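You operate a simulated robot arm through the tools that you are given. There is no shell and no other tool. Be economical: measure what you need, move in short steps, check, and stop when the job is done.

You are at the controls of a simulated robot arm. One attempt, no reset.

Task
Lift the skewed pouch out of the pusher's way with air and isolator off.
Fine: pouch in the red tray; then switch both on again.

Only the result counts: the job must be done as asked and must still hold three seconds after the hand-in. Knocking over, shifting, dropping, spilling or breaking anything else fails it.

Robot
A 7-joint arm with a fingered hand on a trunk, on a base that drives. Base frame: it is fixed to the floor where the robot stands at the start and does not move with it; the origin is under the middle of the robot, x ahead of it, y to its left, z up. Units: m, rad, N and s.
With the tool pointing down near the work surface it reaches from about 0.3 to 0.82 m from the robot's upright axis, wherever it stands. Its first joint turns from -2.007 to 2.007 rad. Places, roughly: air valve [0.2, -0.5, 0.7]; inside of the red tray [-0.4, -0.9, 0.8]; isolator switch [-0.5, -0.8, 0.7]; regulator knob [0.3, -0.5, 0.7]. Payload 5 kg.
Tool frame: the origin (TCP) lies between the finger pads and is the grasp point; the fingertips stand 0.032 m ahead of it; z points along the fingers, y is the line along which they close. Largest opening 0.16 m; the body of the gripper starts 0.089 m behind the TCP. The gripper is a hand of 4 fingers: y runs from the thumb to the fingers, the wrist lies at [0, 0, -0.267] in the tool frame, and closing takes about 1.5 s.
Orientation is that of the tool frame in the base frame, as [roll, pitch, yaw] about the fixed x, y, z axes, in that order (R = Rz(yaw) Ry(pitch) Rx(roll)). With the fingers straight down and closing along the base's y, the tool's x points along the base's -x, its y along +y and its z along -z.

Tools
- The arm moves only by the tool step_arm. Its argument "steps" is a list of rows, each a list of 2 entries, a list of its own where there are three numbers: the shift along the tool's x, y, z in m, then the turn, a rotation vector about the tool's x, y, z in degrees. In form: [[[dx, dy, dz], [wx, wy, wz]], ...]. A call has 1 to 20 rows; each row is the pose to reach, as a shift and turn from the pose commanded when the call began, along the tool's axes at that moment. "grip" is the finger opening in m, from 0 to 0.16, set as the call begins (left out, the last holds). Each row takes 0.2 s and may step no farther than 0.05 m and 0.15 rad from the row before; otherwise, or with a gripper value out of range, the whole call is refused. Where a pose cannot be reached the arm comes as near as it can. A force on the tool above 40 N (or 10 N above the force at the start of the call, whichever is more), or a blocked arm, ends the call early, and 0.2 s more pass. Each finger travels about 0.108 m/s and halts on what it meets, pressing with about 32 N; the grip force reading is that of the motor and also rises with nothing between the fingers. The clock runs only during rows and for 0.2 s after the last one: add rows that repeat a pose to give the fingers time. It gives the time, the measured TCP pose, the force on the tool (base axes), the opening and the grip force at its end, in the units of the frame above (readings bear some noise), with the torque about the TCP (base axes, N m) and any sound that the robot's microphone picked up.
- Cameras (640 x 400 px; columns grow to the right, rows downward): "scene" is now at [-0.0493, 0.0718, 1.4355]; the picture's right is [-0.99, -0.12, 0.00], its down [-0.07, 0.61, -0.79] and it looks along [0.09, -0.78, -0.62] (base axes); focal length 280 px, centre (320, 200). "wrist" rides on the gripper at [0.08, -0.004, -0.114] in the tool frame; the picture's right is [0.05, 1.00, 0.00], its down [-0.82, 0.04, -0.58] and it looks along [-0.58, 0.03, 0.82] (tool axes); focal length 265 px, centre (320, 200). There is no depth. A picture from a camera that has moved, and an enlarged one, comes with that camera's place and axes in the base frame and with its lens.
- grab_frame(camera): a new picture of that camera. The clock stands still meanwhile.
- slide_trunk(by): slides the trunk up (or, below 0, down) by that many m; the arm and the scene camera ride with it, the base frame stays. It gives what a move gives, with no picture.
- roll_base(legs): drives the robot by 1 to 6 legs, each [ahead, turn to the left] in m and rad, along the robot's own axes; the way and the turn of a leg run together, so that a leg with both is an arc; at most 1.5 m and 3.142 rad a leg. The arm and the cameras ride along, it lands a little off, and it stops where it bumps. It gives what a move gives.
- grasp_type(shape): the hand has 4 fingers and takes this shape, open, in about a second: jaw (thumb against the fingers, like two jaws); tri (thumb and two fingers); tip (a fingertip pinch); poke (one finger out to press); point (the index stretched); flat (the hand flat); cup (the hand cupped); fist (a fist). The gripper value then closes the fingers along that shape, each until it touches; the sizes above hold for jaw. It gives what a move gives, with no picture.
- pan_tilt(pan, tilt): turns the head with the scene camera to pan (to the left, within 2.705 rad either way) and tilt (down, from -0.506 to 1.204), counted from straight ahead of the robot. It gives what a move gives.
- close_up(camera, box): a new picture of the part [left, top, right, bottom] of that camera's present view, enlarged. The clock stands still meanwhile.
- job_done(): hands the job in; it is judged then, once.

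Go step by step. Nothing tells you exact positions but the pictures and the camera data: compare them with the known pose of the tool, close in by small moves and look again before you grip or let go. The budget is 120 turns and 98 pictures, counting those below and the enlarged ones. Unless the task says otherwise, let go and move clear before handing in, and close with one line.

The tools are called as name(argument=value, ...) on one line, values as JSON. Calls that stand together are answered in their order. step_arm: Moves the arm, as the interface text tells. Its arguments: {"type":"object","properties":{"steps":{"type":"array"},"grip":{"type":"number"}},"required":["steps"]} The other tools are called the same way: slide_trunk (by) slides the trunk up or down; grasp_type (shape) gives the hand a shape; roll_base (legs) drives the base; pan_tilt (pan, tilt) turns the head that bears the scene camera; grab_frame (camera) takes a picture; close_up (camera, box) takes an enlarged picture of a part of a camera's view; job_done () hands the job in.

At the start:

```text
t: 0.0
tcp_pos: [-0.0767, -0.4226, 1.0226]
orientation: [3.14, 0.0, 3.141]
ft_force: [0.2, 0.2, -0.8]
moment: [-0.02, 0.04, 0.01]
gripper_width: 0.16
grip_force: 0.0
shape: jaw
trunk travel left (down, up): [-0.55, 0.44]
robot x, y, heading: [-0.0003, 0.0022, -0.002]
head pan, tilt: [-1.45, 0.667]
```

scene: 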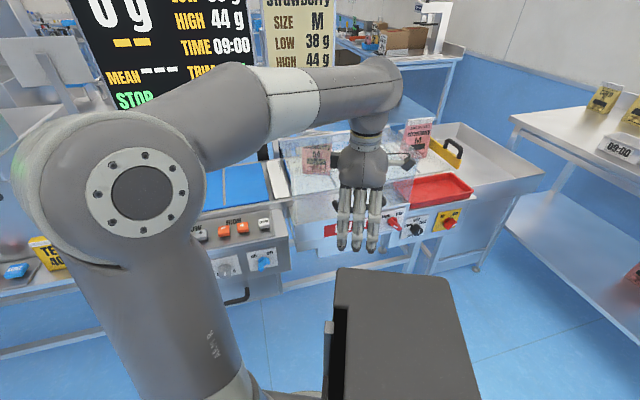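
wrist: 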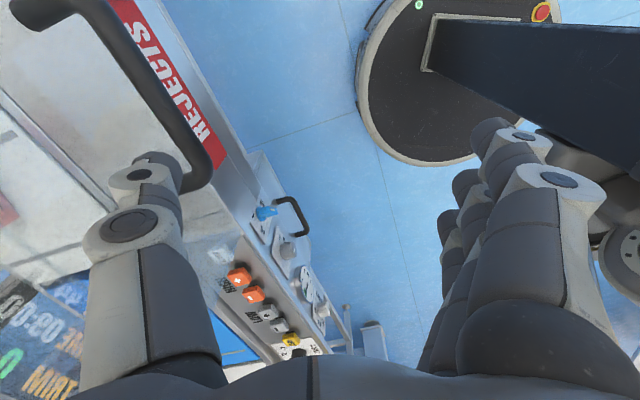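

The machine lies to the robot's right (-y), with control switches on its front, a red tray to the right in the picture and a pouch on the belt behind a clear guard. I'll look closer first.

close_up(camera="scene", box=[270, 110, 490, 248])

close_up(camera="scene", box=[180, 150, 340, 290])

close_up(camera="wrist", box=[160, 160, 360, 370])

```text
2.90 times, centred on (380, 179) of scene
camera zoom: at [-0.0493, 0.0718, 1.4355], right [-0.99, -0.12, 0.0], down [-0.07, 0.61, -0.79], along [0.09, -0.78, -0.62], focal length 812 px, centre (146, 261)
```

zoom: 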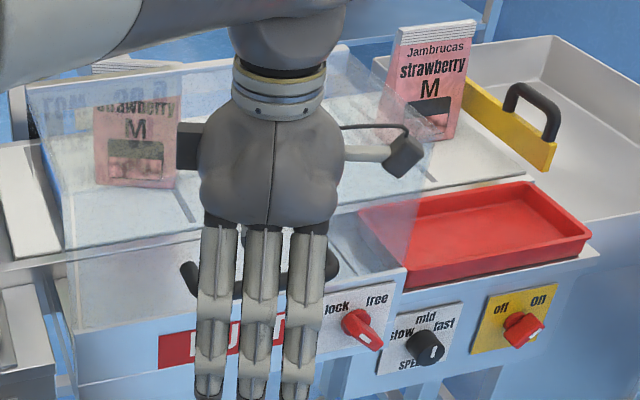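

```text
2.86 times, centred on (260, 220) of scene
camera zoom: at [-0.0493, 0.0718, 1.4355], right [-0.99, -0.12, 0.0], down [-0.07, 0.61, -0.79], along [0.09, -0.78, -0.62], focal length 800 px, centre (491, 143)
```

zoom: 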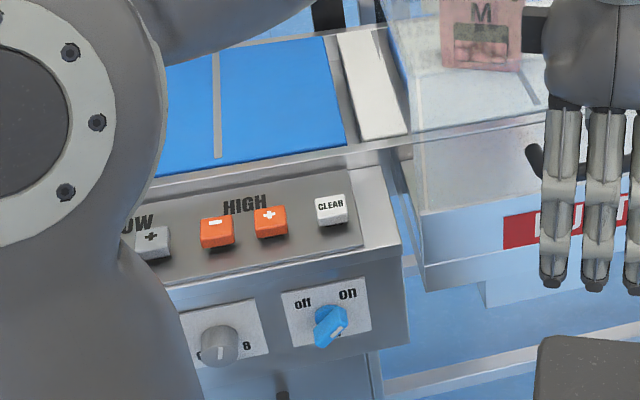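

```text
1.90 times, centred on (260, 265) of wrist
camera zoom: at [-0.1569, -0.4284, 1.1368], right [-0.05, 1.0, 0.0], down [0.82, 0.04, 0.58], along [0.58, 0.03, -0.82], focal length 506 px, centre (434, 76)
```

zoom: 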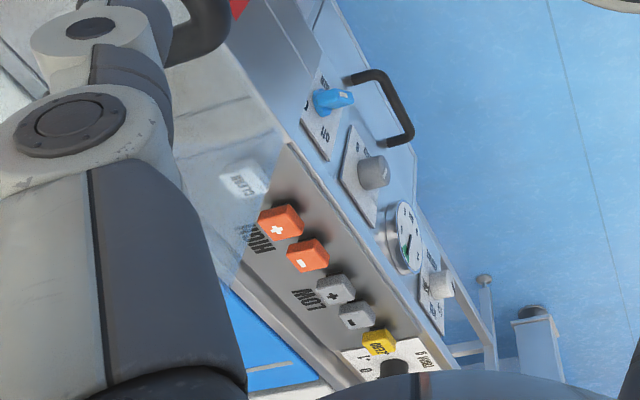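

I want the arm out of the line of sight, so I'll swing the hand toward +x and up, then look again.

step_arm(steps=[[[-0.05, 0, -0.02], [0, 0, 0]], [[-0.1, 0.0, -0.04], [0, 0, 0]], [[-0.15, 0.0, -0.06], [0, 0, 0]], [[-0.2, 0.0, -0.08], [0, 0, 0]], [[-0.25, 0.0, -0.1], [0, 0, 0]], [[-0.3, 0.02, -0.1], [0, 0, 0]], [[-0.35, 0.04, -0.1], [0, 0, 0]]])

grab_frame(camera="scene")

close_up(camera="scene", box=[270, 110, 490, 248])

```text
refused: row 1 steps farther than a row can; nothing moved
```

```text
92 pictures are left
camera scene: at [-0.0493, 0.0718, 1.4355], right [-0.99, -0.12, 0.0], down [-0.07, 0.61, -0.79], along [0.09, -0.78, -0.62], focal length 280 px, centre (320, 200)
```

scene: 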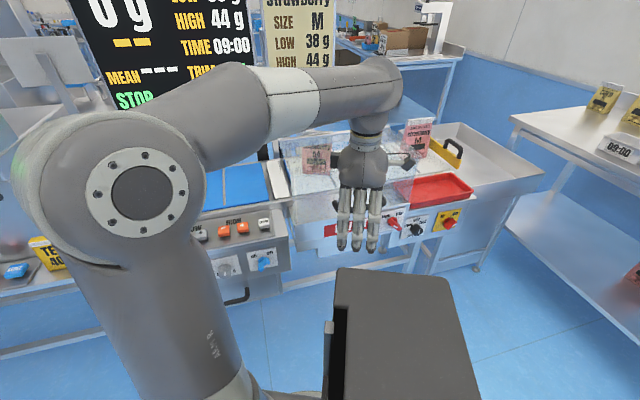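

```text
2.90 times, centred on (380, 179) of scene
camera zoom: at [-0.0493, 0.0718, 1.4355], right [-0.99, -0.12, 0.0], down [-0.07, 0.61, -0.79], along [0.09, -0.78, -0.62], focal length 812 px, centre (146, 261)
```

zoom: 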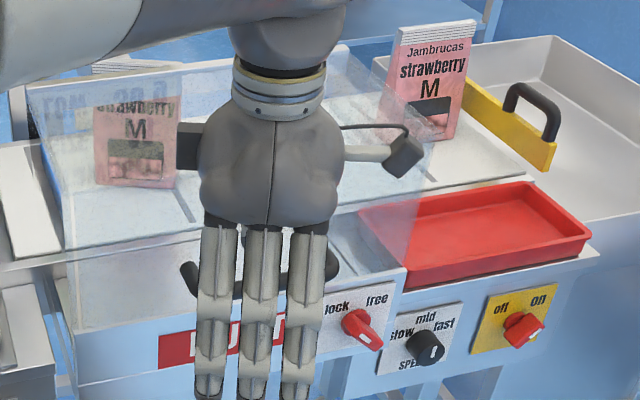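

Row steps were too long; repeating with shorter ones.

step_arm(steps=[[[-0.045, 0, -0.01], [0, 0, 0]], [[-0.09, 0.0, -0.02], [0, 0, 0]], [[-0.135, 0.0, -0.03], [0, 0, 0]], [[-0.18, 0.0, -0.04], [0, 0, 0]], [[-0.225, 0.0, -0.05], [0, 0, 0]], [[-0.27, 0.01, -0.06], [0, 0, 0]], [[-0.315, 0.02, -0.07], [0, 0, 0]], [[-0.36, 0.03, -0.07], [0, 0, 0]], [[-0.4, 0.04, -0.07], [0, 0, 0]]])

grab_frame(camera="scene")

close_up(camera="scene", box=[270, 110, 490, 248])

```text
t: 2.0
tcp_pos: [0.3241, -0.3827, 1.092]
orientation: [-3.14, 0.0, 3.141]
ft_force: [0.2, 0.4, 0.2]
moment: [0.03, 0.0, -0.02]
gripper_width: 0.1598
grip_force: 0.1
shape: jaw
trunk travel left (down, up): [-0.55, 0.44]
robot x, y, heading: [-0.0004, -0.0027, 0.0]
head pan, tilt: [-1.45, 0.667]
```

```text
90 pictures are left
camera scene: at [-0.0489, 0.0719, 1.4355], right [-0.99, -0.12, 0.0], down [-0.07, 0.61, -0.79], along [0.09, -0.78, -0.62], focal length 280 px, centre (320, 200)
```

scene: 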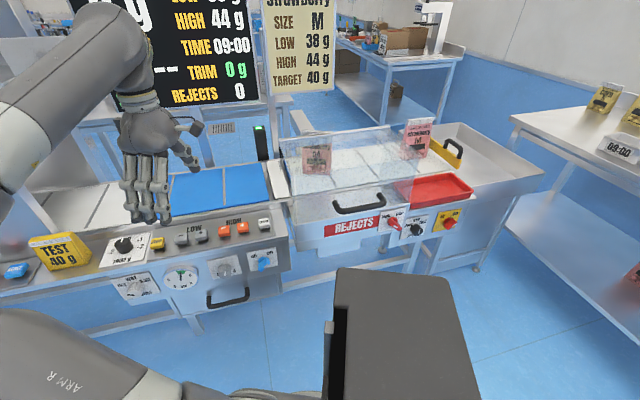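

```text
2.90 times, centred on (380, 179) of scene
camera zoom: at [-0.0489, 0.0719, 1.4355], right [-0.99, -0.12, 0.0], down [-0.07, 0.61, -0.79], along [0.09, -0.78, -0.62], focal length 812 px, centre (146, 261)
```

zoom: 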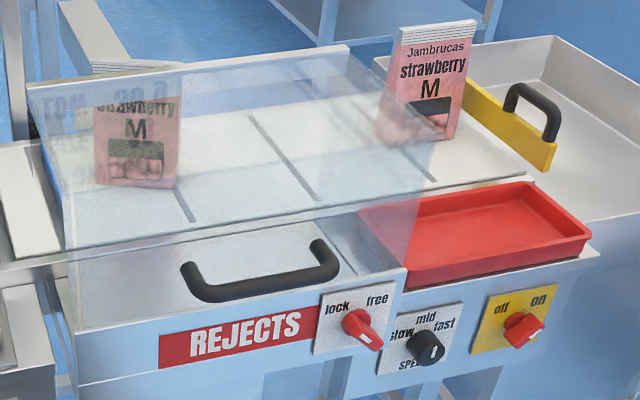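

Now both pouches show: one at left behind the clear guard, one at right by the yellow gate. I need to see which is skewed and where the pusher is.

close_up(camera="scene", box=[270, 120, 350, 210])

close_up(camera="scene", box=[385, 105, 485, 175])

close_up(camera="scene", box=[0, 210, 290, 320])

```text
4.44 times, centred on (310, 165) of scene
camera zoom: at [-0.0489, 0.0719, 1.4355], right [-0.99, -0.12, 0.0], down [-0.07, 0.61, -0.79], along [0.09, -0.78, -0.62], focal length 1245 px, centre (364, 356)
```

zoom: 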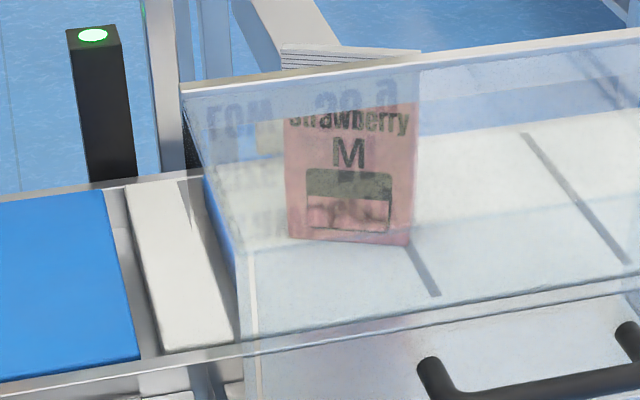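

```text
5.71 times, centred on (435, 140) of scene
camera zoom: at [-0.0489, 0.0719, 1.4355], right [-0.99, -0.12, 0.0], down [-0.07, 0.61, -0.79], along [0.09, -0.78, -0.62], focal length 1600 px, centre (-337, 543)
```

zoom: 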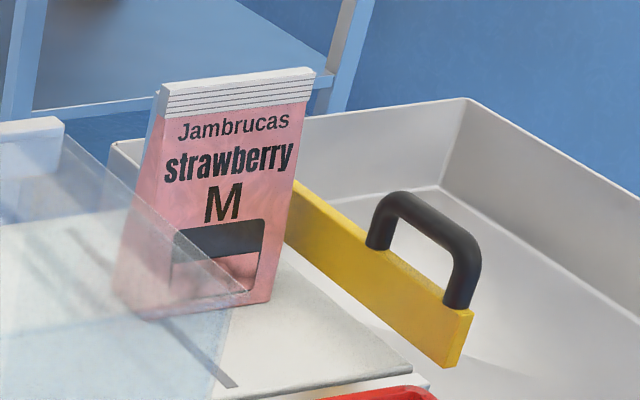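

```text
2.21 times, centred on (145, 265) of scene
camera zoom: at [-0.0489, 0.0719, 1.4355], right [-0.99, -0.12, 0.0], down [-0.07, 0.61, -0.79], along [0.09, -0.78, -0.62], focal length 618 px, centre (706, 57)
```

zoom: 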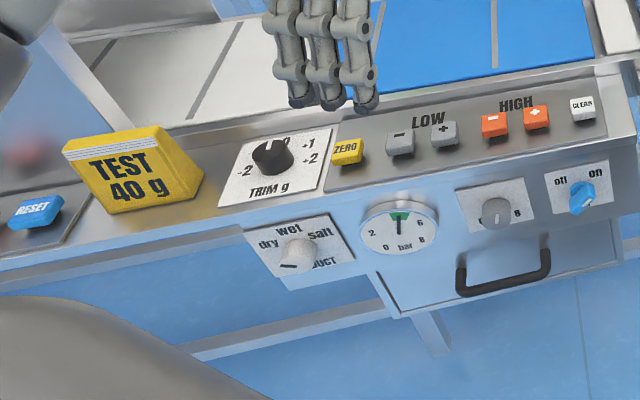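

The left pouch sits turned relative to the belt (the machine is yawed ~23°, the right pouch is aligned with it), so the left one behind the clear guard seems to be the skewed one. I'll raise the trunk to see over the guard.

slide_trunk(by=0.4)

pan_tilt(pan=-1.55, tilt=0.85)

grab_frame(camera="scene")

```text
t: 5.8
tcp_pos: [0.3241, -0.3835, 1.4928]
orientation: [3.141, 0.0, -3.141]
ft_force: [-0.3, -0.3, -0.2]
moment: [0.0, -0.03, 0.0]
gripper_width: 0.1598
grip_force: 0.1
shape: jaw
trunk travel left (down, up): [-0.95, 0.04]
robot x, y, heading: [0.0001, 0.0023, 0.001]
head pan, tilt: [-1.45, 0.667]
```

```text
t: 6.5
tcp_pos: [0.3231, -0.3837, 1.4928]
orientation: [-3.141, 0.001, -3.14]
ft_force: [0.9, -0.7, 0.2]
moment: [0.01, 0.02, -0.01]
gripper_width: 0.1599
grip_force: 0.1
shape: jaw
trunk travel left (down, up): [-0.95, 0.04]
robot x, y, heading: [0.0032, 0.0022, 0.001]
head pan, tilt: [-1.55, 0.85]
```

```text
85 pictures are left
camera scene: at [-0.0578, 0.0792, 1.8205], right [-1.0, -0.02, 0.0], down [-0.02, 0.75, -0.66], along [0.01, -0.66, -0.75], focal length 280 px, centre (320, 200)
```

scene: 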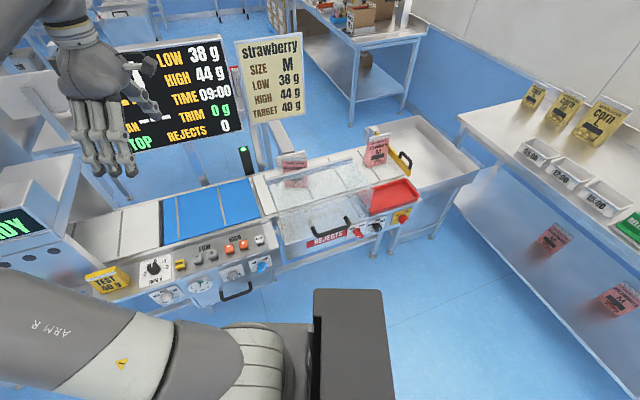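

close_up(camera="scene", box=[240, 125, 400, 225])

close_up(camera="scene", box=[260, 145, 340, 195])

close_up(camera="scene", box=[130, 220, 290, 320])

```text
4.00 times, centred on (320, 175) of scene
camera zoom: at [-0.0578, 0.0792, 1.8205], right [-1.0, -0.02, 0.0], down [-0.02, 0.75, -0.66], along [0.01, -0.66, -0.75], focal length 1120 px, centre (320, 300)
```

zoom: 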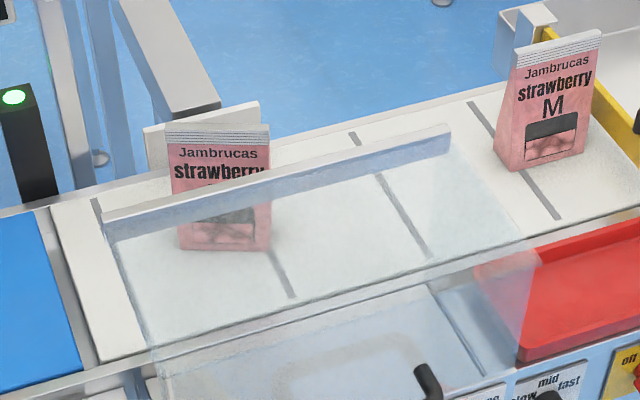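

```text
8.00 times, centred on (300, 170) of scene
camera zoom: at [-0.0578, 0.0792, 1.8205], right [-1.0, -0.02, 0.0], down [-0.02, 0.75, -0.66], along [0.01, -0.66, -0.75], focal length 2241 px, centre (480, 440)
```

zoom: 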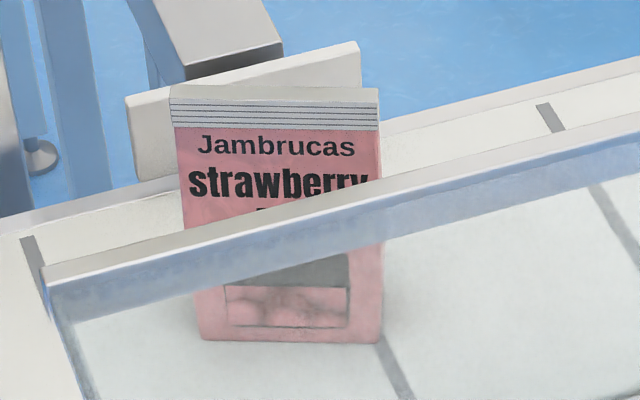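

```text
4.00 times, centred on (210, 270) of scene
camera zoom: at [-0.0578, 0.0792, 1.8205], right [-1.0, -0.02, 0.0], down [-0.02, 0.75, -0.66], along [0.01, -0.66, -0.75], focal length 1120 px, centre (760, -80)
```

zoom: 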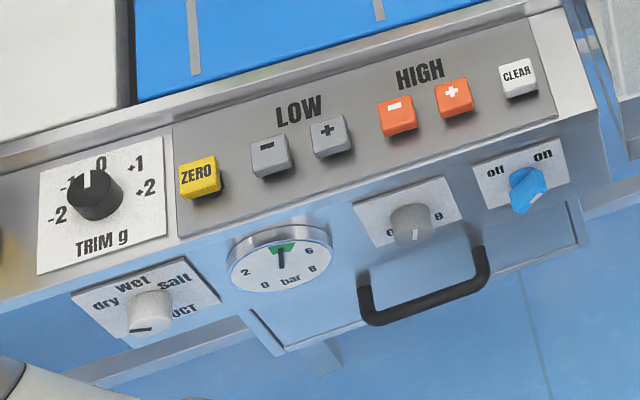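

The picture is now clear: the skewed pouch (top ridge about x 0.02–0.146, y -0.93, top z ≈0.976, belt z 0.80) stands between the slanted guard, whose rail is near y -0.75, and the pusher plate behind it. I'll drive to a spot from which valve, isolator, pouch and tray are all reachable, facing the machine.

roll_base(legs=[[0, 0.8], [-0.295, 0], [0, -1.986]])

pan_tilt(pan=0.0, tilt=0.85)

grab_frame(camera="scene")

grab_frame(camera="wrist")

```text
t: 15.4
tcp_pos: [-0.4305, -0.6564, 1.4926]
orientation: [3.141, 0.0, 1.968]
ft_force: [0.9, -0.1, -0.1]
moment: [0.06, 0.0, 0.04]
gripper_width: 0.1599
grip_force: 0.2
shape: jaw
trunk travel left (down, up): [-0.95, 0.04]
robot x, y, heading: [-0.2017, -0.2062, -1.172]
head pan, tilt: [-1.55, 0.85]
```

```text
t: 17.0
tcp_pos: [-0.431, -0.6561, 1.4938]
orientation: [-3.141, 0.0, 1.97]
ft_force: [0.9, -1.1, 0.3]
moment: [0.0, 0.02, -0.05]
gripper_width: 0.1598
grip_force: 0.1
shape: jaw
trunk travel left (down, up): [-0.95, 0.04]
robot x, y, heading: [-0.1988, -0.2112, -1.172]
head pan, tilt: [0.0, 0.85]
```

```text
81 pictures are left
camera scene: at [-0.0513, -0.1642, 1.8204], right [-0.92, -0.39, 0.0], down [-0.29, 0.69, -0.66], along [0.26, -0.61, -0.75], focal length 280 px, centre (320, 200)
```

scene: 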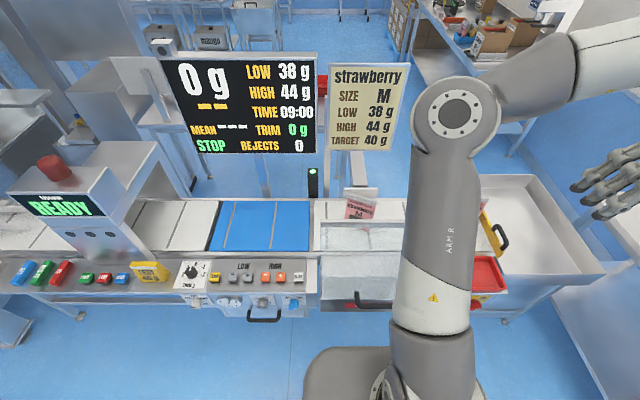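

```text
80 pictures are left
camera wrist: at [-0.4653, -0.5851, 1.6063], right [0.9, 0.44, 0.0], down [0.36, -0.74, 0.58], along [0.25, -0.52, -0.82], focal length 265 px, centre (320, 200)
```

wrist: 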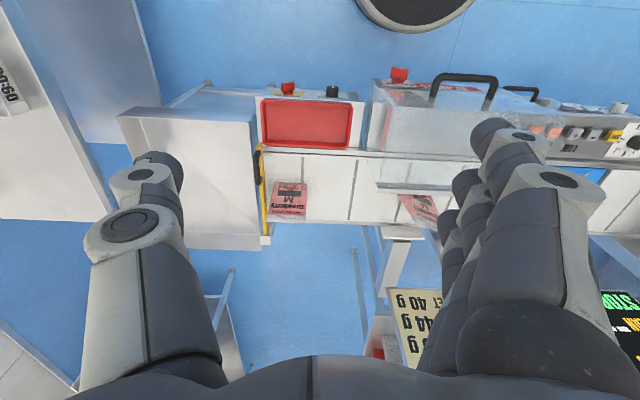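

The robot now faces the machine squarely. I'll look at the valve knob from here before lowering.

close_up(camera="scene", box=[250, 280, 314, 320])

slide_trunk(by=-0.4)

pan_tilt(pan=0.1, tilt=0.85)

grab_frame(camera="scene")

```text
10.00 times, centred on (282, 300) of scene
camera zoom: at [-0.0513, -0.1642, 1.8204], right [-0.92, -0.39, 0.0], down [-0.29, 0.69, -0.66], along [0.26, -0.61, -0.75], focal length 2801 px, centre (700, -800)
```

zoom: 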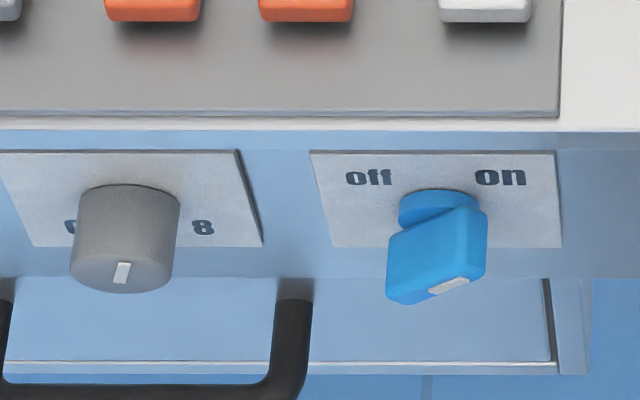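

```text
t: 20.8
tcp_pos: [-0.4311, -0.6566, 1.0919]
orientation: [-3.141, -0.001, 1.967]
ft_force: [-0.1, 0.3, -0.3]
moment: [0.05, -0.04, -0.01]
gripper_width: 0.16
grip_force: 0.0
shape: jaw
trunk travel left (down, up): [-0.55, 0.44]
robot x, y, heading: [-0.2026, -0.209, -1.172]
head pan, tilt: [0.0, 0.85]
```

```text
t: 21.5
tcp_pos: [-0.4297, -0.6565, 1.0929]
orientation: [3.141, 0.002, 1.97]
ft_force: [-0.9, 0.1, 0.2]
moment: [0.04, 0.03, 0.03]
gripper_width: 0.1599
grip_force: 0.0
shape: jaw
trunk travel left (down, up): [-0.55, 0.44]
robot x, y, heading: [-0.2043, -0.21, -1.175]
head pan, tilt: [0.099, 0.85]
```

```text
78 pictures are left
camera scene: at [-0.0442, -0.1608, 1.4204], right [-0.88, -0.48, 0.0], down [-0.36, 0.66, -0.66], along [0.32, -0.58, -0.75], focal length 280 px, centre (320, 200)
```

scene: 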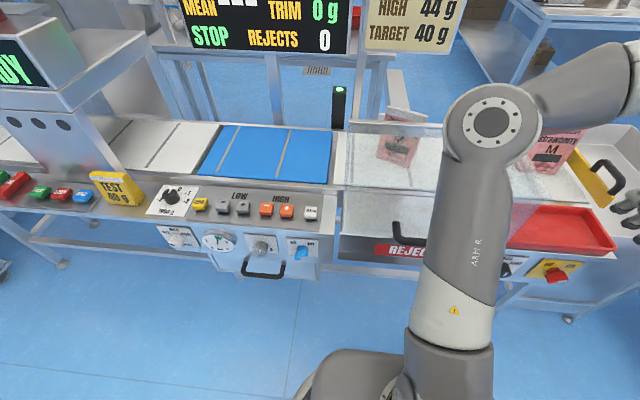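

The blue bar handle's white mark points up-right to "on"; "off" is up-left, so it needs a 90° counter-clockwise turn seen from the robot. I'll move the hand along the machine to in front of the valve first.

step_arm(steps=[[[0, 0.046, 0], [0, 0, 0]], [[0, 0.093, 0], [0, 0, 0]], [[0, 0.139, 0], [0, 0, 0]], [[0, 0.186, 0], [0, 0, 0]], [[0, 0.232, 0], [0, 0, 0]], [[0, 0.279, 0], [0, 0, 0]], [[0, 0.325, 0], [0, 0, 0]], [[0, 0.371, 0], [0, 0, 0]], [[0, 0.418, 0], [0, 0, 0]], [[0, 0.464, 0], [0, 0, 0]], [[0, 0.511, 0], [0, 0, 0]], [[0, 0.557, 0], [0, 0, 0]], [[0, 0.604, 0], [0, 0, 0]], [[0, 0.65, 0], [0, 0, 0]]], grip=0.08)

grab_frame(camera="scene")

```text
t: 24.5
tcp_pos: [0.1352, -0.4227, 1.0788]
orientation: [3.14, 0.001, 1.972]
ft_force: [-0.6, 0.6, -0.3]
moment: [0.02, 0.01, 0.0]
gripper_width: 0.0806
grip_force: 0.1
shape: jaw
out of reach, approached as far as the arm can: row 14
trunk travel left (down, up): [-0.55, 0.44]
robot x, y, heading: [-0.199, -0.2111, -1.168]
head pan, tilt: [0.099, 0.85]
```

```text
77 pictures are left
camera scene: at [-0.0445, -0.1604, 1.4205], right [-0.88, -0.48, 0.0], down [-0.36, 0.66, -0.66], along [0.32, -0.58, -0.75], focal length 280 px, centre (320, 200)
```

scene: 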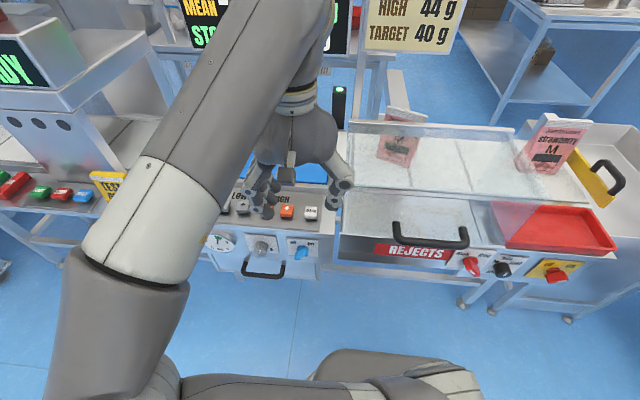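

The wrist is too close to the robot's axis there, so I'll back the base off 0.25 m for the switch work.

roll_base(legs=[[-0.25, 0]])

grab_frame(camera="scene")

```text
t: 26.3
tcp_pos: [0.0372, -0.1929, 1.0774]
orientation: [-3.141, 0.003, 1.974]
ft_force: [-0.4, 0.6, 0.1]
moment: [-0.03, 0.02, 0.0]
gripper_width: 0.0809
grip_force: 0.2
shape: jaw
trunk travel left (down, up): [-0.55, 0.44]
robot x, y, heading: [-0.3006, 0.0211, -1.174]
head pan, tilt: [0.099, 0.85]
```

```text
76 pictures are left
camera scene: at [-0.1412, 0.0702, 1.4204], right [-0.88, -0.48, 0.0], down [-0.36, 0.66, -0.66], along [0.32, -0.58, -0.75], focal length 280 px, centre (320, 200)
```

scene: 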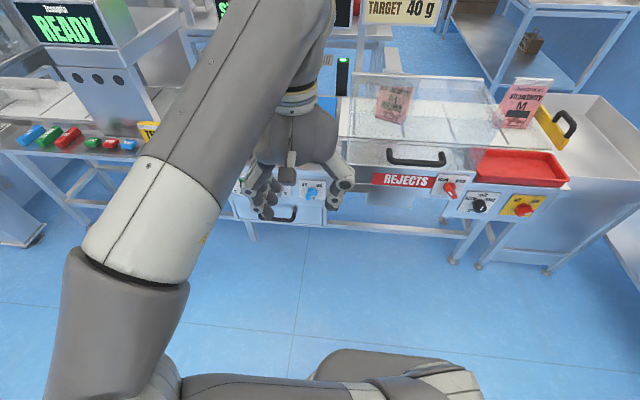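

Now I'll pitch the hand to point at the panel while descending to a standoff of 0.15 m from the knob.

step_arm(steps=[[[-0.019, 0.003, 0.035], [0, -7.5, 0]], [[-0.038, 0.007, 0.069], [0, -15, 0]], [[-0.057, 0.01, 0.104], [0, -22.5, 0]], [[-0.076, 0.013, 0.139], [0, -30, 0]], [[-0.095, 0.017, 0.173], [0, -37.5, 0]], [[-0.114, 0.02, 0.208], [0, -45, 0]], [[-0.132, 0.023, 0.243], [0, -52.5, 0]], [[-0.151, 0.027, 0.277], [0, -60, 0]], [[-0.17, 0.03, 0.312], [0, -67.5, 0]], [[-0.189, 0.033, 0.347], [0, -75, 0]], [[-0.208, 0.037, 0.381], [0, -82.5, 0]], [[-0.227, 0.04, 0.416], [0, -90, 0]]])

grab_frame(camera="scene")

grab_frame(camera="wrist")

```text
t: 27.6
tcp_pos: [0.0922, -0.2728, 0.9647]
orientation: [2.8, 0.681, 1.791]
ft_force: [0.6, 1.5, 0.3]
moment: [-0.05, 0.04, -0.06]
gripper_width: 0.0804
grip_force: 0.1
shape: jaw
out of reach, approached as far as the arm can: row 6
trunk travel left (down, up): [-0.55, 0.44]
robot x, y, heading: [-0.3013, 0.0207, -1.177]
head pan, tilt: [0.099, 0.85]
stopped in row 6: the arm was blocked; the commanded pose is now the measured one
```

```text
75 pictures are left
camera scene: at [-0.1404, 0.071, 1.4203], right [-0.88, -0.48, 0.0], down [-0.36, 0.66, -0.66], along [0.32, -0.58, -0.75], focal length 280 px, centre (320, 200)
```

scene: 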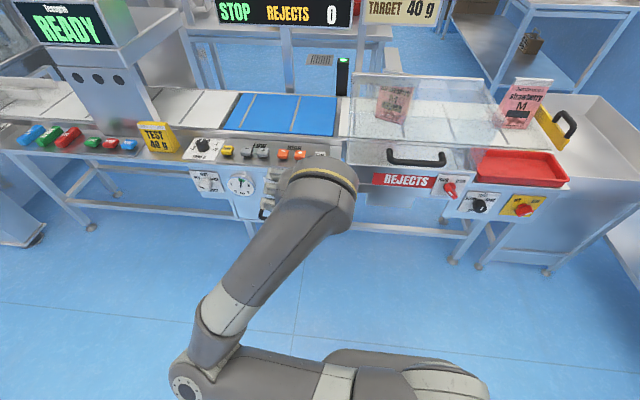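

```text
74 pictures are left
camera wrist: at [0.0234, -0.1558, 0.9964], right [0.86, 0.45, 0.23], down [-0.09, -0.31, 0.95], along [0.5, -0.84, -0.23], focal length 265 px, centre (320, 200)
```

wrist: 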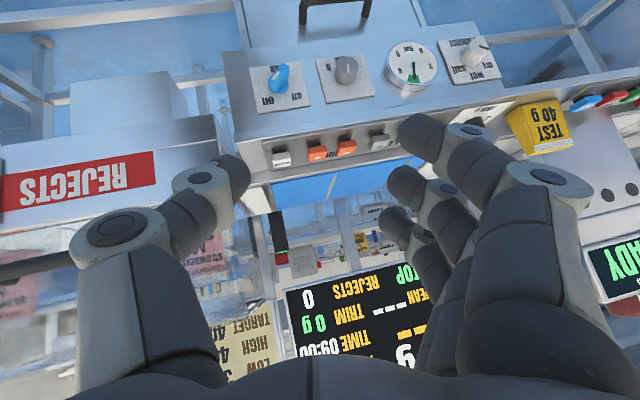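

The arm got blocked halfway in pitching. The hand is clear in front of the panel, so I'll use the trunk to descend instead and then finish the rotation.

slide_trunk(by=-0.3)

step_arm(steps=[[[0, 0, 0], [0, -7.5, 0]], [[0, 0, 0], [0, -15, 0]], [[0, 0, 0], [0, -22.5, 0]], [[0, 0, 0], [0, -30, 0]]])

grab_frame(camera="wrist")

```text
t: 30.6
tcp_pos: [0.0914, -0.2716, 0.6652]
orientation: [2.797, 0.683, 1.788]
ft_force: [-0.3, 0.4, -0.3]
moment: [0.01, 0.01, 0.02]
gripper_width: 0.0805
grip_force: 0.0
shape: jaw
trunk travel left (down, up): [-0.25, 0.74]
robot x, y, heading: [-0.298, 0.0199, -1.17]
head pan, tilt: [0.099, 0.85]
```

```text
t: 31.2
tcp_pos: [0.0666, -0.3177, 0.7021]
orientation: [2.472, 0.834, 1.556]
ft_force: [-0.1, 1.1, 0.4]
moment: [-0.04, 0.02, -0.01]
gripper_width: 0.0801
grip_force: 0.0
shape: jaw
out of reach, approached as far as the arm can: row 1, 2
trunk travel left (down, up): [-0.25, 0.74]
robot x, y, heading: [-0.2997, 0.0234, -1.169]
head pan, tilt: [0.099, 0.85]
stopped in row 2: the arm was blocked; the commanded pose is now the measured one
```

```text
73 pictures are left
camera wrist: at [-0.0043, -0.199, 0.7007], right [0.79, 0.48, 0.38], down [-0.33, -0.19, 0.93], along [0.52, -0.86, 0.01], focal length 265 px, centre (320, 200)
```

wrist: 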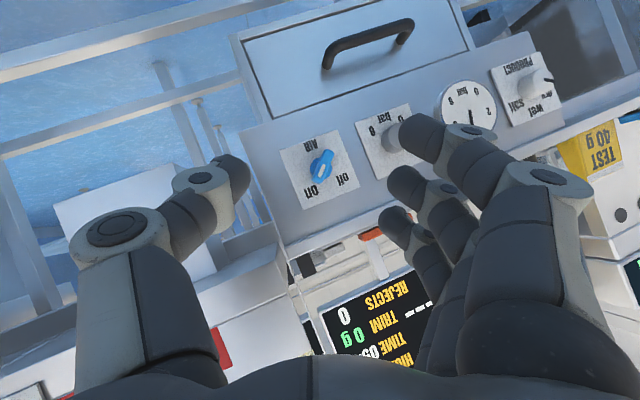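

The wrist seems to be at its limit because the arm is folded too tightly; standing farther back should help. I'll check the space behind the robot first.

pan_tilt(pan=2.65, tilt=0.75)

grab_frame(camera="scene")

```text
t: 33.5
tcp_pos: [0.0668, -0.3187, 0.7016]
orientation: [2.474, 0.835, 1.554]
ft_force: [-1.3, -0.2, -0.3]
moment: [0.02, -0.01, 0.03]
gripper_width: 0.0804
grip_force: 0.1
shape: jaw
trunk travel left (down, up): [-0.25, 0.74]
robot x, y, heading: [-0.3048, 0.0248, -1.171]
head pan, tilt: [2.649, 0.75]
```

```text
72 pictures are left
camera scene: at [-0.1709, 0.2213, 1.1284], right [1.0, -0.09, 0.0], down [-0.06, -0.68, -0.73], along [0.07, 0.73, -0.68], focal length 280 px, centre (320, 200)
```

scene: 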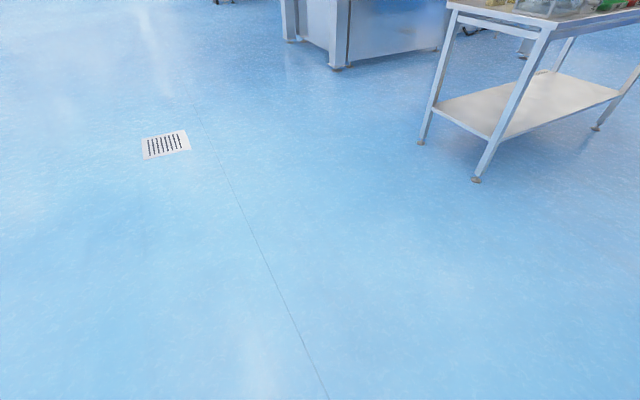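

Plenty of room behind. I'll back off 0.3 m, then extend forward and align the hand with the valve handle.

roll_base(legs=[[-0.3, 0]])

pan_tilt(pan=0.0, tilt=0.65)

step_arm(steps=[[[-0.02, 0, 0.034], [0, 0, 0]], [[-0.04, -0.001, 0.069], [0, 0, 0]], [[-0.059, -0.002, 0.103], [0, 0, 0]], [[-0.079, -0.002, 0.137], [0, 0, 0]], [[-0.099, -0.003, 0.172], [-0.2, -5.5, 3.1]], [[-0.118, -0.003, 0.206], [-0.3, -11.1, 6.1]], [[-0.138, -0.004, 0.241], [-0.5, -16.6, 9.2]], [[-0.158, -0.004, 0.275], [-0.7, -22.1, 12.3]], [[-0.178, -0.005, 0.309], [-0.9, -27.6, 15.4]], [[-0.197, -0.005, 0.344], [-1.0, -33.2, 18.4]], [[-0.217, -0.006, 0.378], [-1.2, -38.7, 21.5]]])

grab_frame(camera="scene")

grab_frame(camera="wrist")

```text
t: 35.6
tcp_pos: [-0.0501, -0.0426, 0.7023]
orientation: [2.474, 0.835, 1.548]
ft_force: [-0.4, 0.1, 0.5]
moment: [-0.02, -0.01, 0.0]
gripper_width: 0.08
grip_force: 0.0
shape: jaw
trunk travel left (down, up): [-0.25, 0.74]
robot x, y, heading: [-0.4156, 0.2957, -1.173]
head pan, tilt: [2.649, 0.75]
```

```text
t: 38.0
tcp_pos: [-0.0517, -0.0429, 0.7021]
orientation: [2.473, 0.834, 1.549]
ft_force: [0.6, -0.1, 0.1]
moment: [-0.02, 0.01, 0.02]
gripper_width: 0.0802
grip_force: 0.0
shape: jaw
trunk travel left (down, up): [-0.25, 0.74]
robot x, y, heading: [-0.418, 0.2969, -1.172]
head pan, tilt: [0.0, 0.649]
```

```text
t: 40.4
tcp_pos: [-0.2229, -0.1555, 0.8473]
orientation: [1.779, 0.855, 0.709]
ft_force: [-0.1, -0.8, -0.3]
moment: [-0.01, 0.02, 0.03]
gripper_width: 0.08
grip_force: 0.0
shape: jaw
out of reach, approached as far as the arm can: row 1, 2, 3, 4, 5, 6, 7, 8, 9, 10, 11
trunk travel left (down, up): [-0.25, 0.74]
robot x, y, heading: [-0.4124, 0.2963, -1.175]
head pan, tilt: [0.0, 0.649]
```

```text
71 pictures are left
camera scene: at [-0.2613, 0.3352, 1.137], right [-0.92, -0.39, 0.0], down [-0.23, 0.56, -0.8], along [0.31, -0.73, -0.6], focal length 280 px, centre (320, 200)
```

scene: 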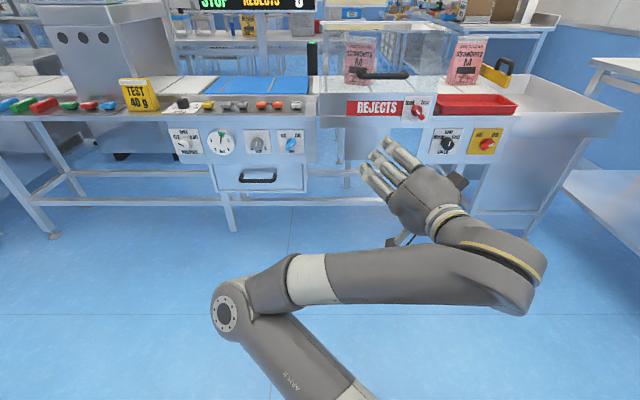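

```text
70 pictures are left
camera wrist: at [-0.2447, -0.0272, 0.7985], right [0.72, 0.35, 0.6], down [-0.68, 0.15, 0.72], along [0.16, -0.93, 0.34], focal length 265 px, centre (320, 200)
```

wrist: 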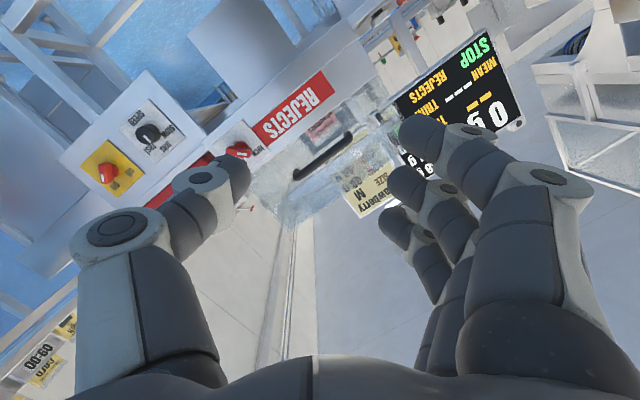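

The arm folded into an awkward elbow pose but the orientation is nearly right. I'll hold one row to learn whether the commanded pose is the target or the measured one.

step_arm(steps=[[[0, 0, 0], [0, 0, 0]], [[0, 0, 0], [0, 0, 0]]])

```text
t: 41.0
tcp_pos: [-0.2238, -0.1562, 0.8464]
orientation: [1.78, 0.855, 0.711]
ft_force: [-0.2, 0.4, -0.6]
moment: [-0.01, -0.03, 0.0]
gripper_width: 0.0802
grip_force: 0.0
shape: jaw
trunk travel left (down, up): [-0.25, 0.74]
robot x, y, heading: [-0.4135, 0.2956, -1.176]
head pan, tilt: [0.0, 0.649]
```

The commanded pose is the measured one. Now I'll translate forward-left keeping the orientation, which should straighten the arm.

step_arm(steps=[[[0.0167, 0.012, 0.0355], [0, 0, 0]], [[0.0333, 0.024, 0.071], [0, 0, 0]], [[0.05, 0.036, 0.1064], [0, 0, 0]], [[0.0666, 0.048, 0.1418], [0, 0, 0]], [[0.0833, 0.06, 0.1773], [0, 0, 0]], [[0.1, 0.073, 0.2128], [0, 0, 0]], [[0.1166, 0.085, 0.2482], [0, 0, 0]], [[0.1333, 0.097, 0.2837], [0, 0, 0]], [[0.15, 0.109, 0.3191], [0, 0, 0]], [[0.1666, 0.121, 0.3546], [0, 0, 0]]])

grab_frame(camera="scene")

```text
t: 43.1
tcp_pos: [-0.2285, -0.1836, 0.8233]
orientation: [1.785, 0.857, 0.72]
ft_force: [-0.7, 0.6, -0.6]
moment: [0.01, 0.02, 0.0]
gripper_width: 0.0802
grip_force: 0.0
shape: jaw
out of reach, approached as far as the arm can: row 1, 2, 3, 4, 5, 6, 7, 8, 9, 10
trunk travel left (down, up): [-0.25, 0.74]
robot x, y, heading: [-0.4165, 0.2969, -1.176]
head pan, tilt: [0.0, 0.649]
```

```text
69 pictures are left
camera scene: at [-0.2611, 0.3351, 1.137], right [-0.92, -0.39, 0.0], down [-0.23, 0.56, -0.8], along [0.31, -0.74, -0.6], focal length 280 px, centre (320, 200)
```

scene: 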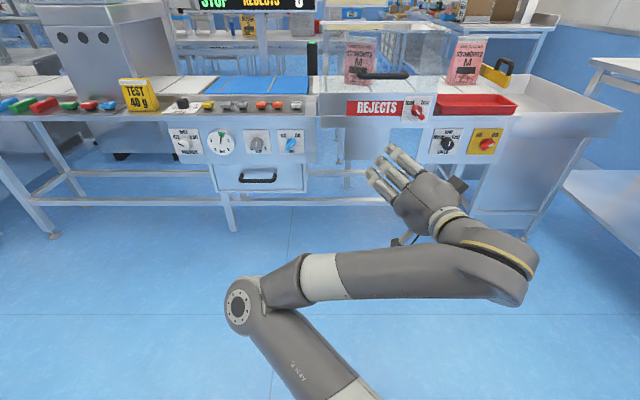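

The wrist is at its bend limit. I'll relax it by turning the hand to the right while moving the wrist forward.

step_arm(steps=[[[-0.022, -0.023, 0.0165], [5.25, -4.5, 0.95]], [[-0.0445, -0.0455, 0.033], [10.5, -9, 1.9]], [[-0.067, -0.068, 0.0495], [15.75, -13.5, 2.85]], [[-0.089, -0.091, 0.066], [21, -18, 3.8]], [[-0.111, -0.114, 0.0825], [26.25, -22.5, 4.75]], [[-0.1335, -0.1365, 0.099], [31.5, -27, 5.7]], [[-0.156, -0.159, 0.1155], [36.75, -31.5, 6.65]], [[-0.178, -0.182, 0.132], [42, -36, 7.6]]])

grab_frame(camera="scene")

```text
t: 45.0
tcp_pos: [-0.569, -0.1578, 0.8318]
orientation: [1.854, 0.866, -0.074]
ft_force: [0.1, -0.1, -0.4]
moment: [0.01, 0.03, 0.0]
gripper_width: 0.0799
grip_force: 0.1
shape: jaw
out of reach, approached as far as the arm can: row 1, 2, 3, 4, 5, 6, 7, 8
trunk travel left (down, up): [-0.25, 0.74]
robot x, y, heading: [-0.4138, 0.2999, -1.174]
head pan, tilt: [0.0, 0.649]
```

```text
68 pictures are left
camera scene: at [-0.261, 0.3351, 1.137], right [-0.92, -0.39, 0.0], down [-0.23, 0.56, -0.8], along [0.31, -0.73, -0.6], focal length 280 px, centre (320, 200)
```

scene: 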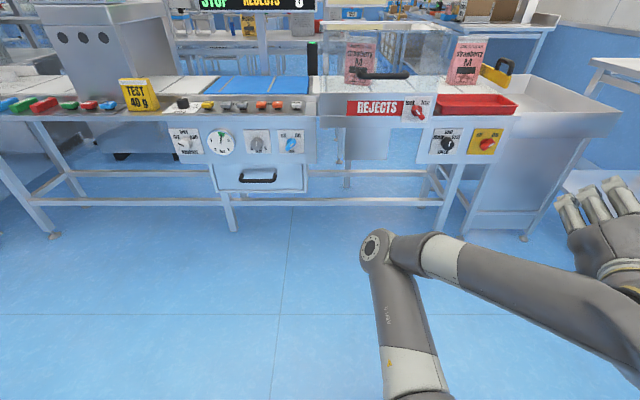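

The wrist remains wound up. I'll return to the relaxed tool-down pose ahead of the robot and restart from there.

step_arm(steps=[[[0.0114, 0.0209, -0.0028], [0, 6.1, -4.6]], [[0.0228, 0.0419, -0.0056], [0, 12.2, -9.3]], [[0.0342, 0.0628, -0.0084], [0, 18.3, -13.9]], [[0.0456, 0.0837, -0.0112], [0, 24.3, -18.6]], [[0.057, 0.1046, -0.014], [0, 30.4, -23.2]], [[0.0684, 0.1256, -0.0168], [0, 36.5, -27.9]], [[0.0798, 0.1465, -0.0197], [0, 42.6, -32.5]], [[0.0911, 0.1674, -0.0225], [0, 48.7, -37.1]], [[0.1025, 0.1884, -0.0253], [0, 54.8, -41.8]], [[0.1139, 0.2093, -0.0281], [0, 60.9, -46.4]], [[0.1253, 0.2302, -0.0309], [0, 66.9, -51.1]], [[0.1367, 0.2511, -0.0337], [0, 73.0, -55.7]], [[0.1481, 0.2721, -0.0365], [0, 79.1, -60.4]], [[0.1595, 0.293, -0.0393], [0, 85.2, -65.0]]])

grab_frame(camera="scene")

```text
t: 48.0
tcp_pos: [-0.2439, -0.2279, 0.8985]
orientation: [-3.138, 0.0, 1.971]
ft_force: [-0.2, -0.1, 0.2]
moment: [-0.03, 0.04, 0.01]
gripper_width: 0.0799
grip_force: 0.0
shape: jaw
out of reach, approached as far as the arm can: row 3, 4
trunk travel left (down, up): [-0.25, 0.74]
robot x, y, heading: [-0.4187, 0.3013, -1.181]
head pan, tilt: [0.0, 0.649]
```

```text
67 pictures are left
camera scene: at [-0.261, 0.3353, 1.137], right [-0.92, -0.39, 0.0], down [-0.23, 0.56, -0.8], along [0.31, -0.74, -0.6], focal length 280 px, centre (320, 200)
```

scene: 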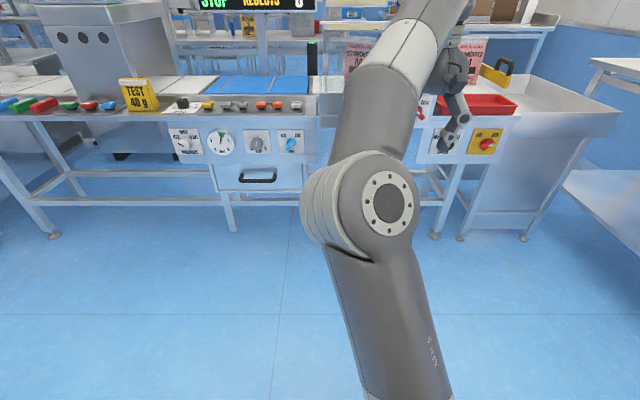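

Back in a clean elbow-up tool-down pose. Now I'll pitch the hand forward while moving to the valve standoff.

step_arm(steps=[[[-0.0238, 0.0223, 0.017], [0, -6.43, 0]], [[-0.0476, 0.0445, 0.0339], [0, -12.86, 0]], [[-0.0715, 0.0668, 0.0509], [0, -19.29, 0]], [[-0.0953, 0.0891, 0.0679], [0, -25.71, 0]], [[-0.1191, 0.1113, 0.0848], [0, -32.14, 0]], [[-0.1429, 0.1336, 0.1018], [0, -38.57, 0]], [[-0.1668, 0.1559, 0.1188], [0, -45, 0]]])

grab_frame(camera="scene")

```text
t: 49.5
tcp_pos: [-0.0858, -0.2958, 0.7727]
orientation: [3.098, 0.752, 1.973]
ft_force: [-1.1, -0.3, 0.5]
moment: [-0.01, 0.0, 0.03]
gripper_width: 0.0801
grip_force: 0.1
shape: jaw
out of reach, approached as far as the arm can: row 6, 7
trunk travel left (down, up): [-0.25, 0.74]
robot x, y, heading: [-0.4165, 0.2982, -1.176]
head pan, tilt: [0.0, 0.649]
```

```text
66 pictures are left
camera scene: at [-0.2611, 0.3353, 1.1371], right [-0.92, -0.39, 0.0], down [-0.23, 0.56, -0.8], along [0.31, -0.74, -0.6], focal length 280 px, centre (320, 200)
```

scene: 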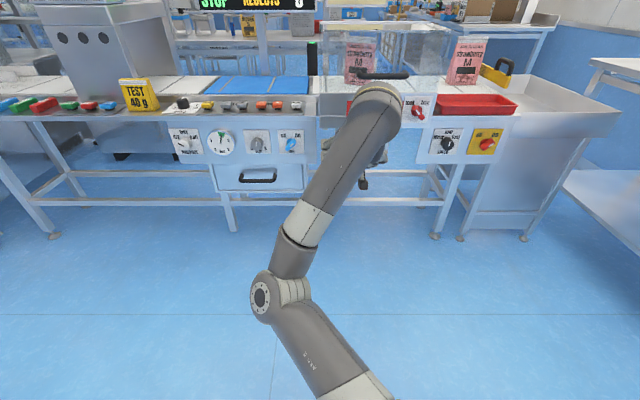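

It stalls again at about 45° pitch. Let me look at the arm's shape close up to understand which joint limits.

close_up(camera="scene", box=[220, 60, 460, 400])

grab_frame(camera="wrist")

```text
1.18 times, centred on (340, 230) of scene
camera zoom: at [-0.2611, 0.3353, 1.1371], right [-0.92, -0.39, 0.0], down [-0.23, 0.56, -0.8], along [0.31, -0.74, -0.6], focal length 330 px, centre (296, 165)
```

zoom: 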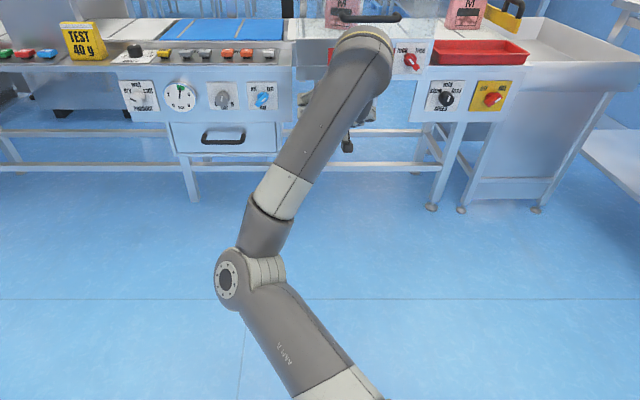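

```text
64 pictures are left
camera wrist: at [-0.1476, -0.1745, 0.7998], right [0.89, 0.45, 0.0], down [0.09, -0.18, 0.98], along [0.44, -0.87, -0.2], focal length 265 px, centre (320, 200)
```

wrist: 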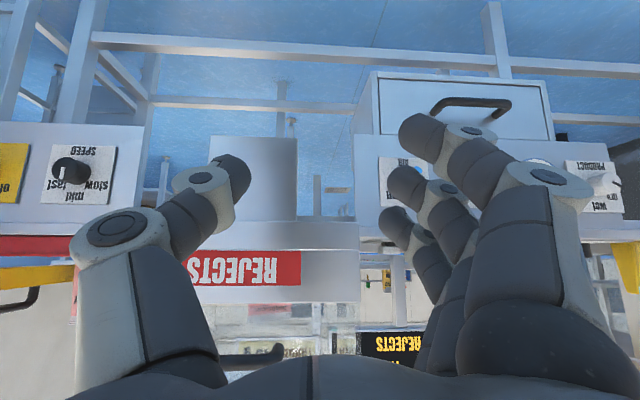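

The wrist may only straighten at a different height relative to the shoulder; I'll test pitching the rest while raising the hand.

step_arm(steps=[[[-0.0214, 0.001, -0.0228], [0, -6, 0]], [[-0.0428, 0.002, -0.0456], [0, -12, 0]], [[-0.064, 0.003, -0.0684], [0, -18, 0]], [[-0.0855, 0.004, -0.0912], [0, -24, 0]], [[-0.107, 0.005, -0.114], [0, -30, 0]], [[-0.128, 0.006, -0.137], [0, -36, 0]], [[-0.15, 0.007, -0.16], [0, -42, 0]], [[-0.171, 0.008, -0.1825], [0, -47, 0]]])

grab_frame(camera="scene")

```text
t: 51.4
tcp_pos: [-0.2052, -0.2318, 0.9902]
orientation: [2.909, 1.553, 1.809]
ft_force: [-0.1, 0.0, -0.8]
moment: [-0.03, 0.03, 0.04]
gripper_width: 0.0802
grip_force: 0.0
shape: jaw
out of reach, approached as far as the arm can: row 2, 3, 4, 5, 6, 7, 8
trunk travel left (down, up): [-0.25, 0.74]
robot x, y, heading: [-0.4156, 0.3002, -1.173]
head pan, tilt: [0.0, 0.649]
```

```text
63 pictures are left
camera scene: at [-0.2612, 0.3348, 1.137], right [-0.92, -0.39, 0.0], down [-0.23, 0.56, -0.8], along [0.31, -0.73, -0.6], focal length 280 px, centre (320, 200)
```

scene: 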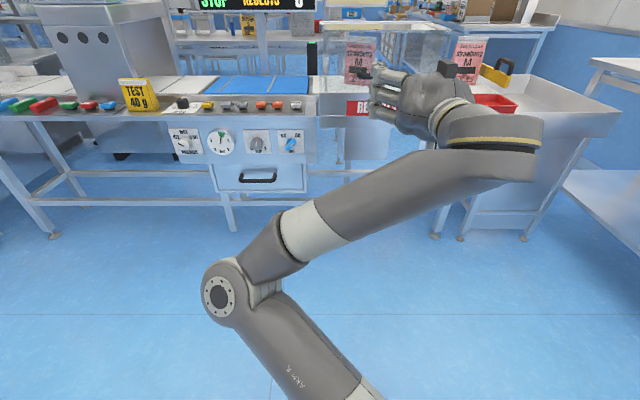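

The tool now points horizontally at the panel with the elbow to the left. I'll keep this arm configuration, test the wrist roll I'd need (±45°), and use trunk and base to bring the hand to each knob.

slide_trunk(by=-0.25)

step_arm(steps=[[[0.01, 0, 0], [0, 0, 7.5]], [[0.02, 0, 0], [0, 0, 15]], [[0.03, 0, 0], [0, 0, 22.5]], [[0.04, 0, 0], [0, 0, 30]], [[0.05, 0, 0], [0, 0, 37.5]], [[0.06, 0, 0], [0, 0, 45]]])

step_arm(steps=[[[0, 0, 0], [0, 0, -8]], [[0, 0, 0], [0, 0, -16]], [[0, 0, 0], [0, 0, -24]], [[0, 0, 0], [0, 0, -32]], [[0, 0, 0], [0, 0, -40]], [[0, 0, 0], [0, 0, -48]], [[0, 0, 0], [0, 0, -56]], [[0, 0, 0], [0, 0, -64]], [[0, 0, 0], [0, 0, -72]], [[0, 0, 0], [0, 0, -80]], [[0, 0, 0], [0, 0, -88]]])

```text
t: 53.9
tcp_pos: [-0.2052, -0.2306, 0.7399]
orientation: [2.958, 1.552, 1.86]
ft_force: [-0.3, 0.7, -0.1]
moment: [-0.03, -0.03, 0.01]
gripper_width: 0.08
grip_force: 0.0
shape: jaw
trunk travel left (down, up): [0.0, 0.99]
robot x, y, heading: [-0.4149, 0.2995, -1.177]
head pan, tilt: [0.0, 0.649]
```

```text
t: 55.5
tcp_pos: [-0.3129, -0.2985, 0.62]
orientation: [1.545, 0.817, 0.252]
ft_force: [0.2, -0.3, 0.0]
moment: [-0.03, -0.01, 0.02]
gripper_width: 0.08
grip_force: 0.0
shape: jaw
out of reach, approached as far as the arm can: row 1, 2, 3, 4, 5, 6
trunk travel left (down, up): [0.0, 0.99]
robot x, y, heading: [-0.4153, 0.2972, -1.173]
head pan, tilt: [0.0, 0.649]
stopped in row 6: the arm was blocked; the commanded pose is now the measured one
```

```text
t: 57.9
tcp_pos: [-0.3121, -0.2977, 0.6217]
orientation: [-1.549, 0.787, -2.853]
ft_force: [0.8, -0.3, -0.1]
moment: [0.01, 0.01, 0.03]
gripper_width: 0.0802
grip_force: 0.0
shape: jaw
trunk travel left (down, up): [0.0, 0.99]
robot x, y, heading: [-0.4157, 0.294, -1.18]
head pan, tilt: [0.0, 0.649]
```

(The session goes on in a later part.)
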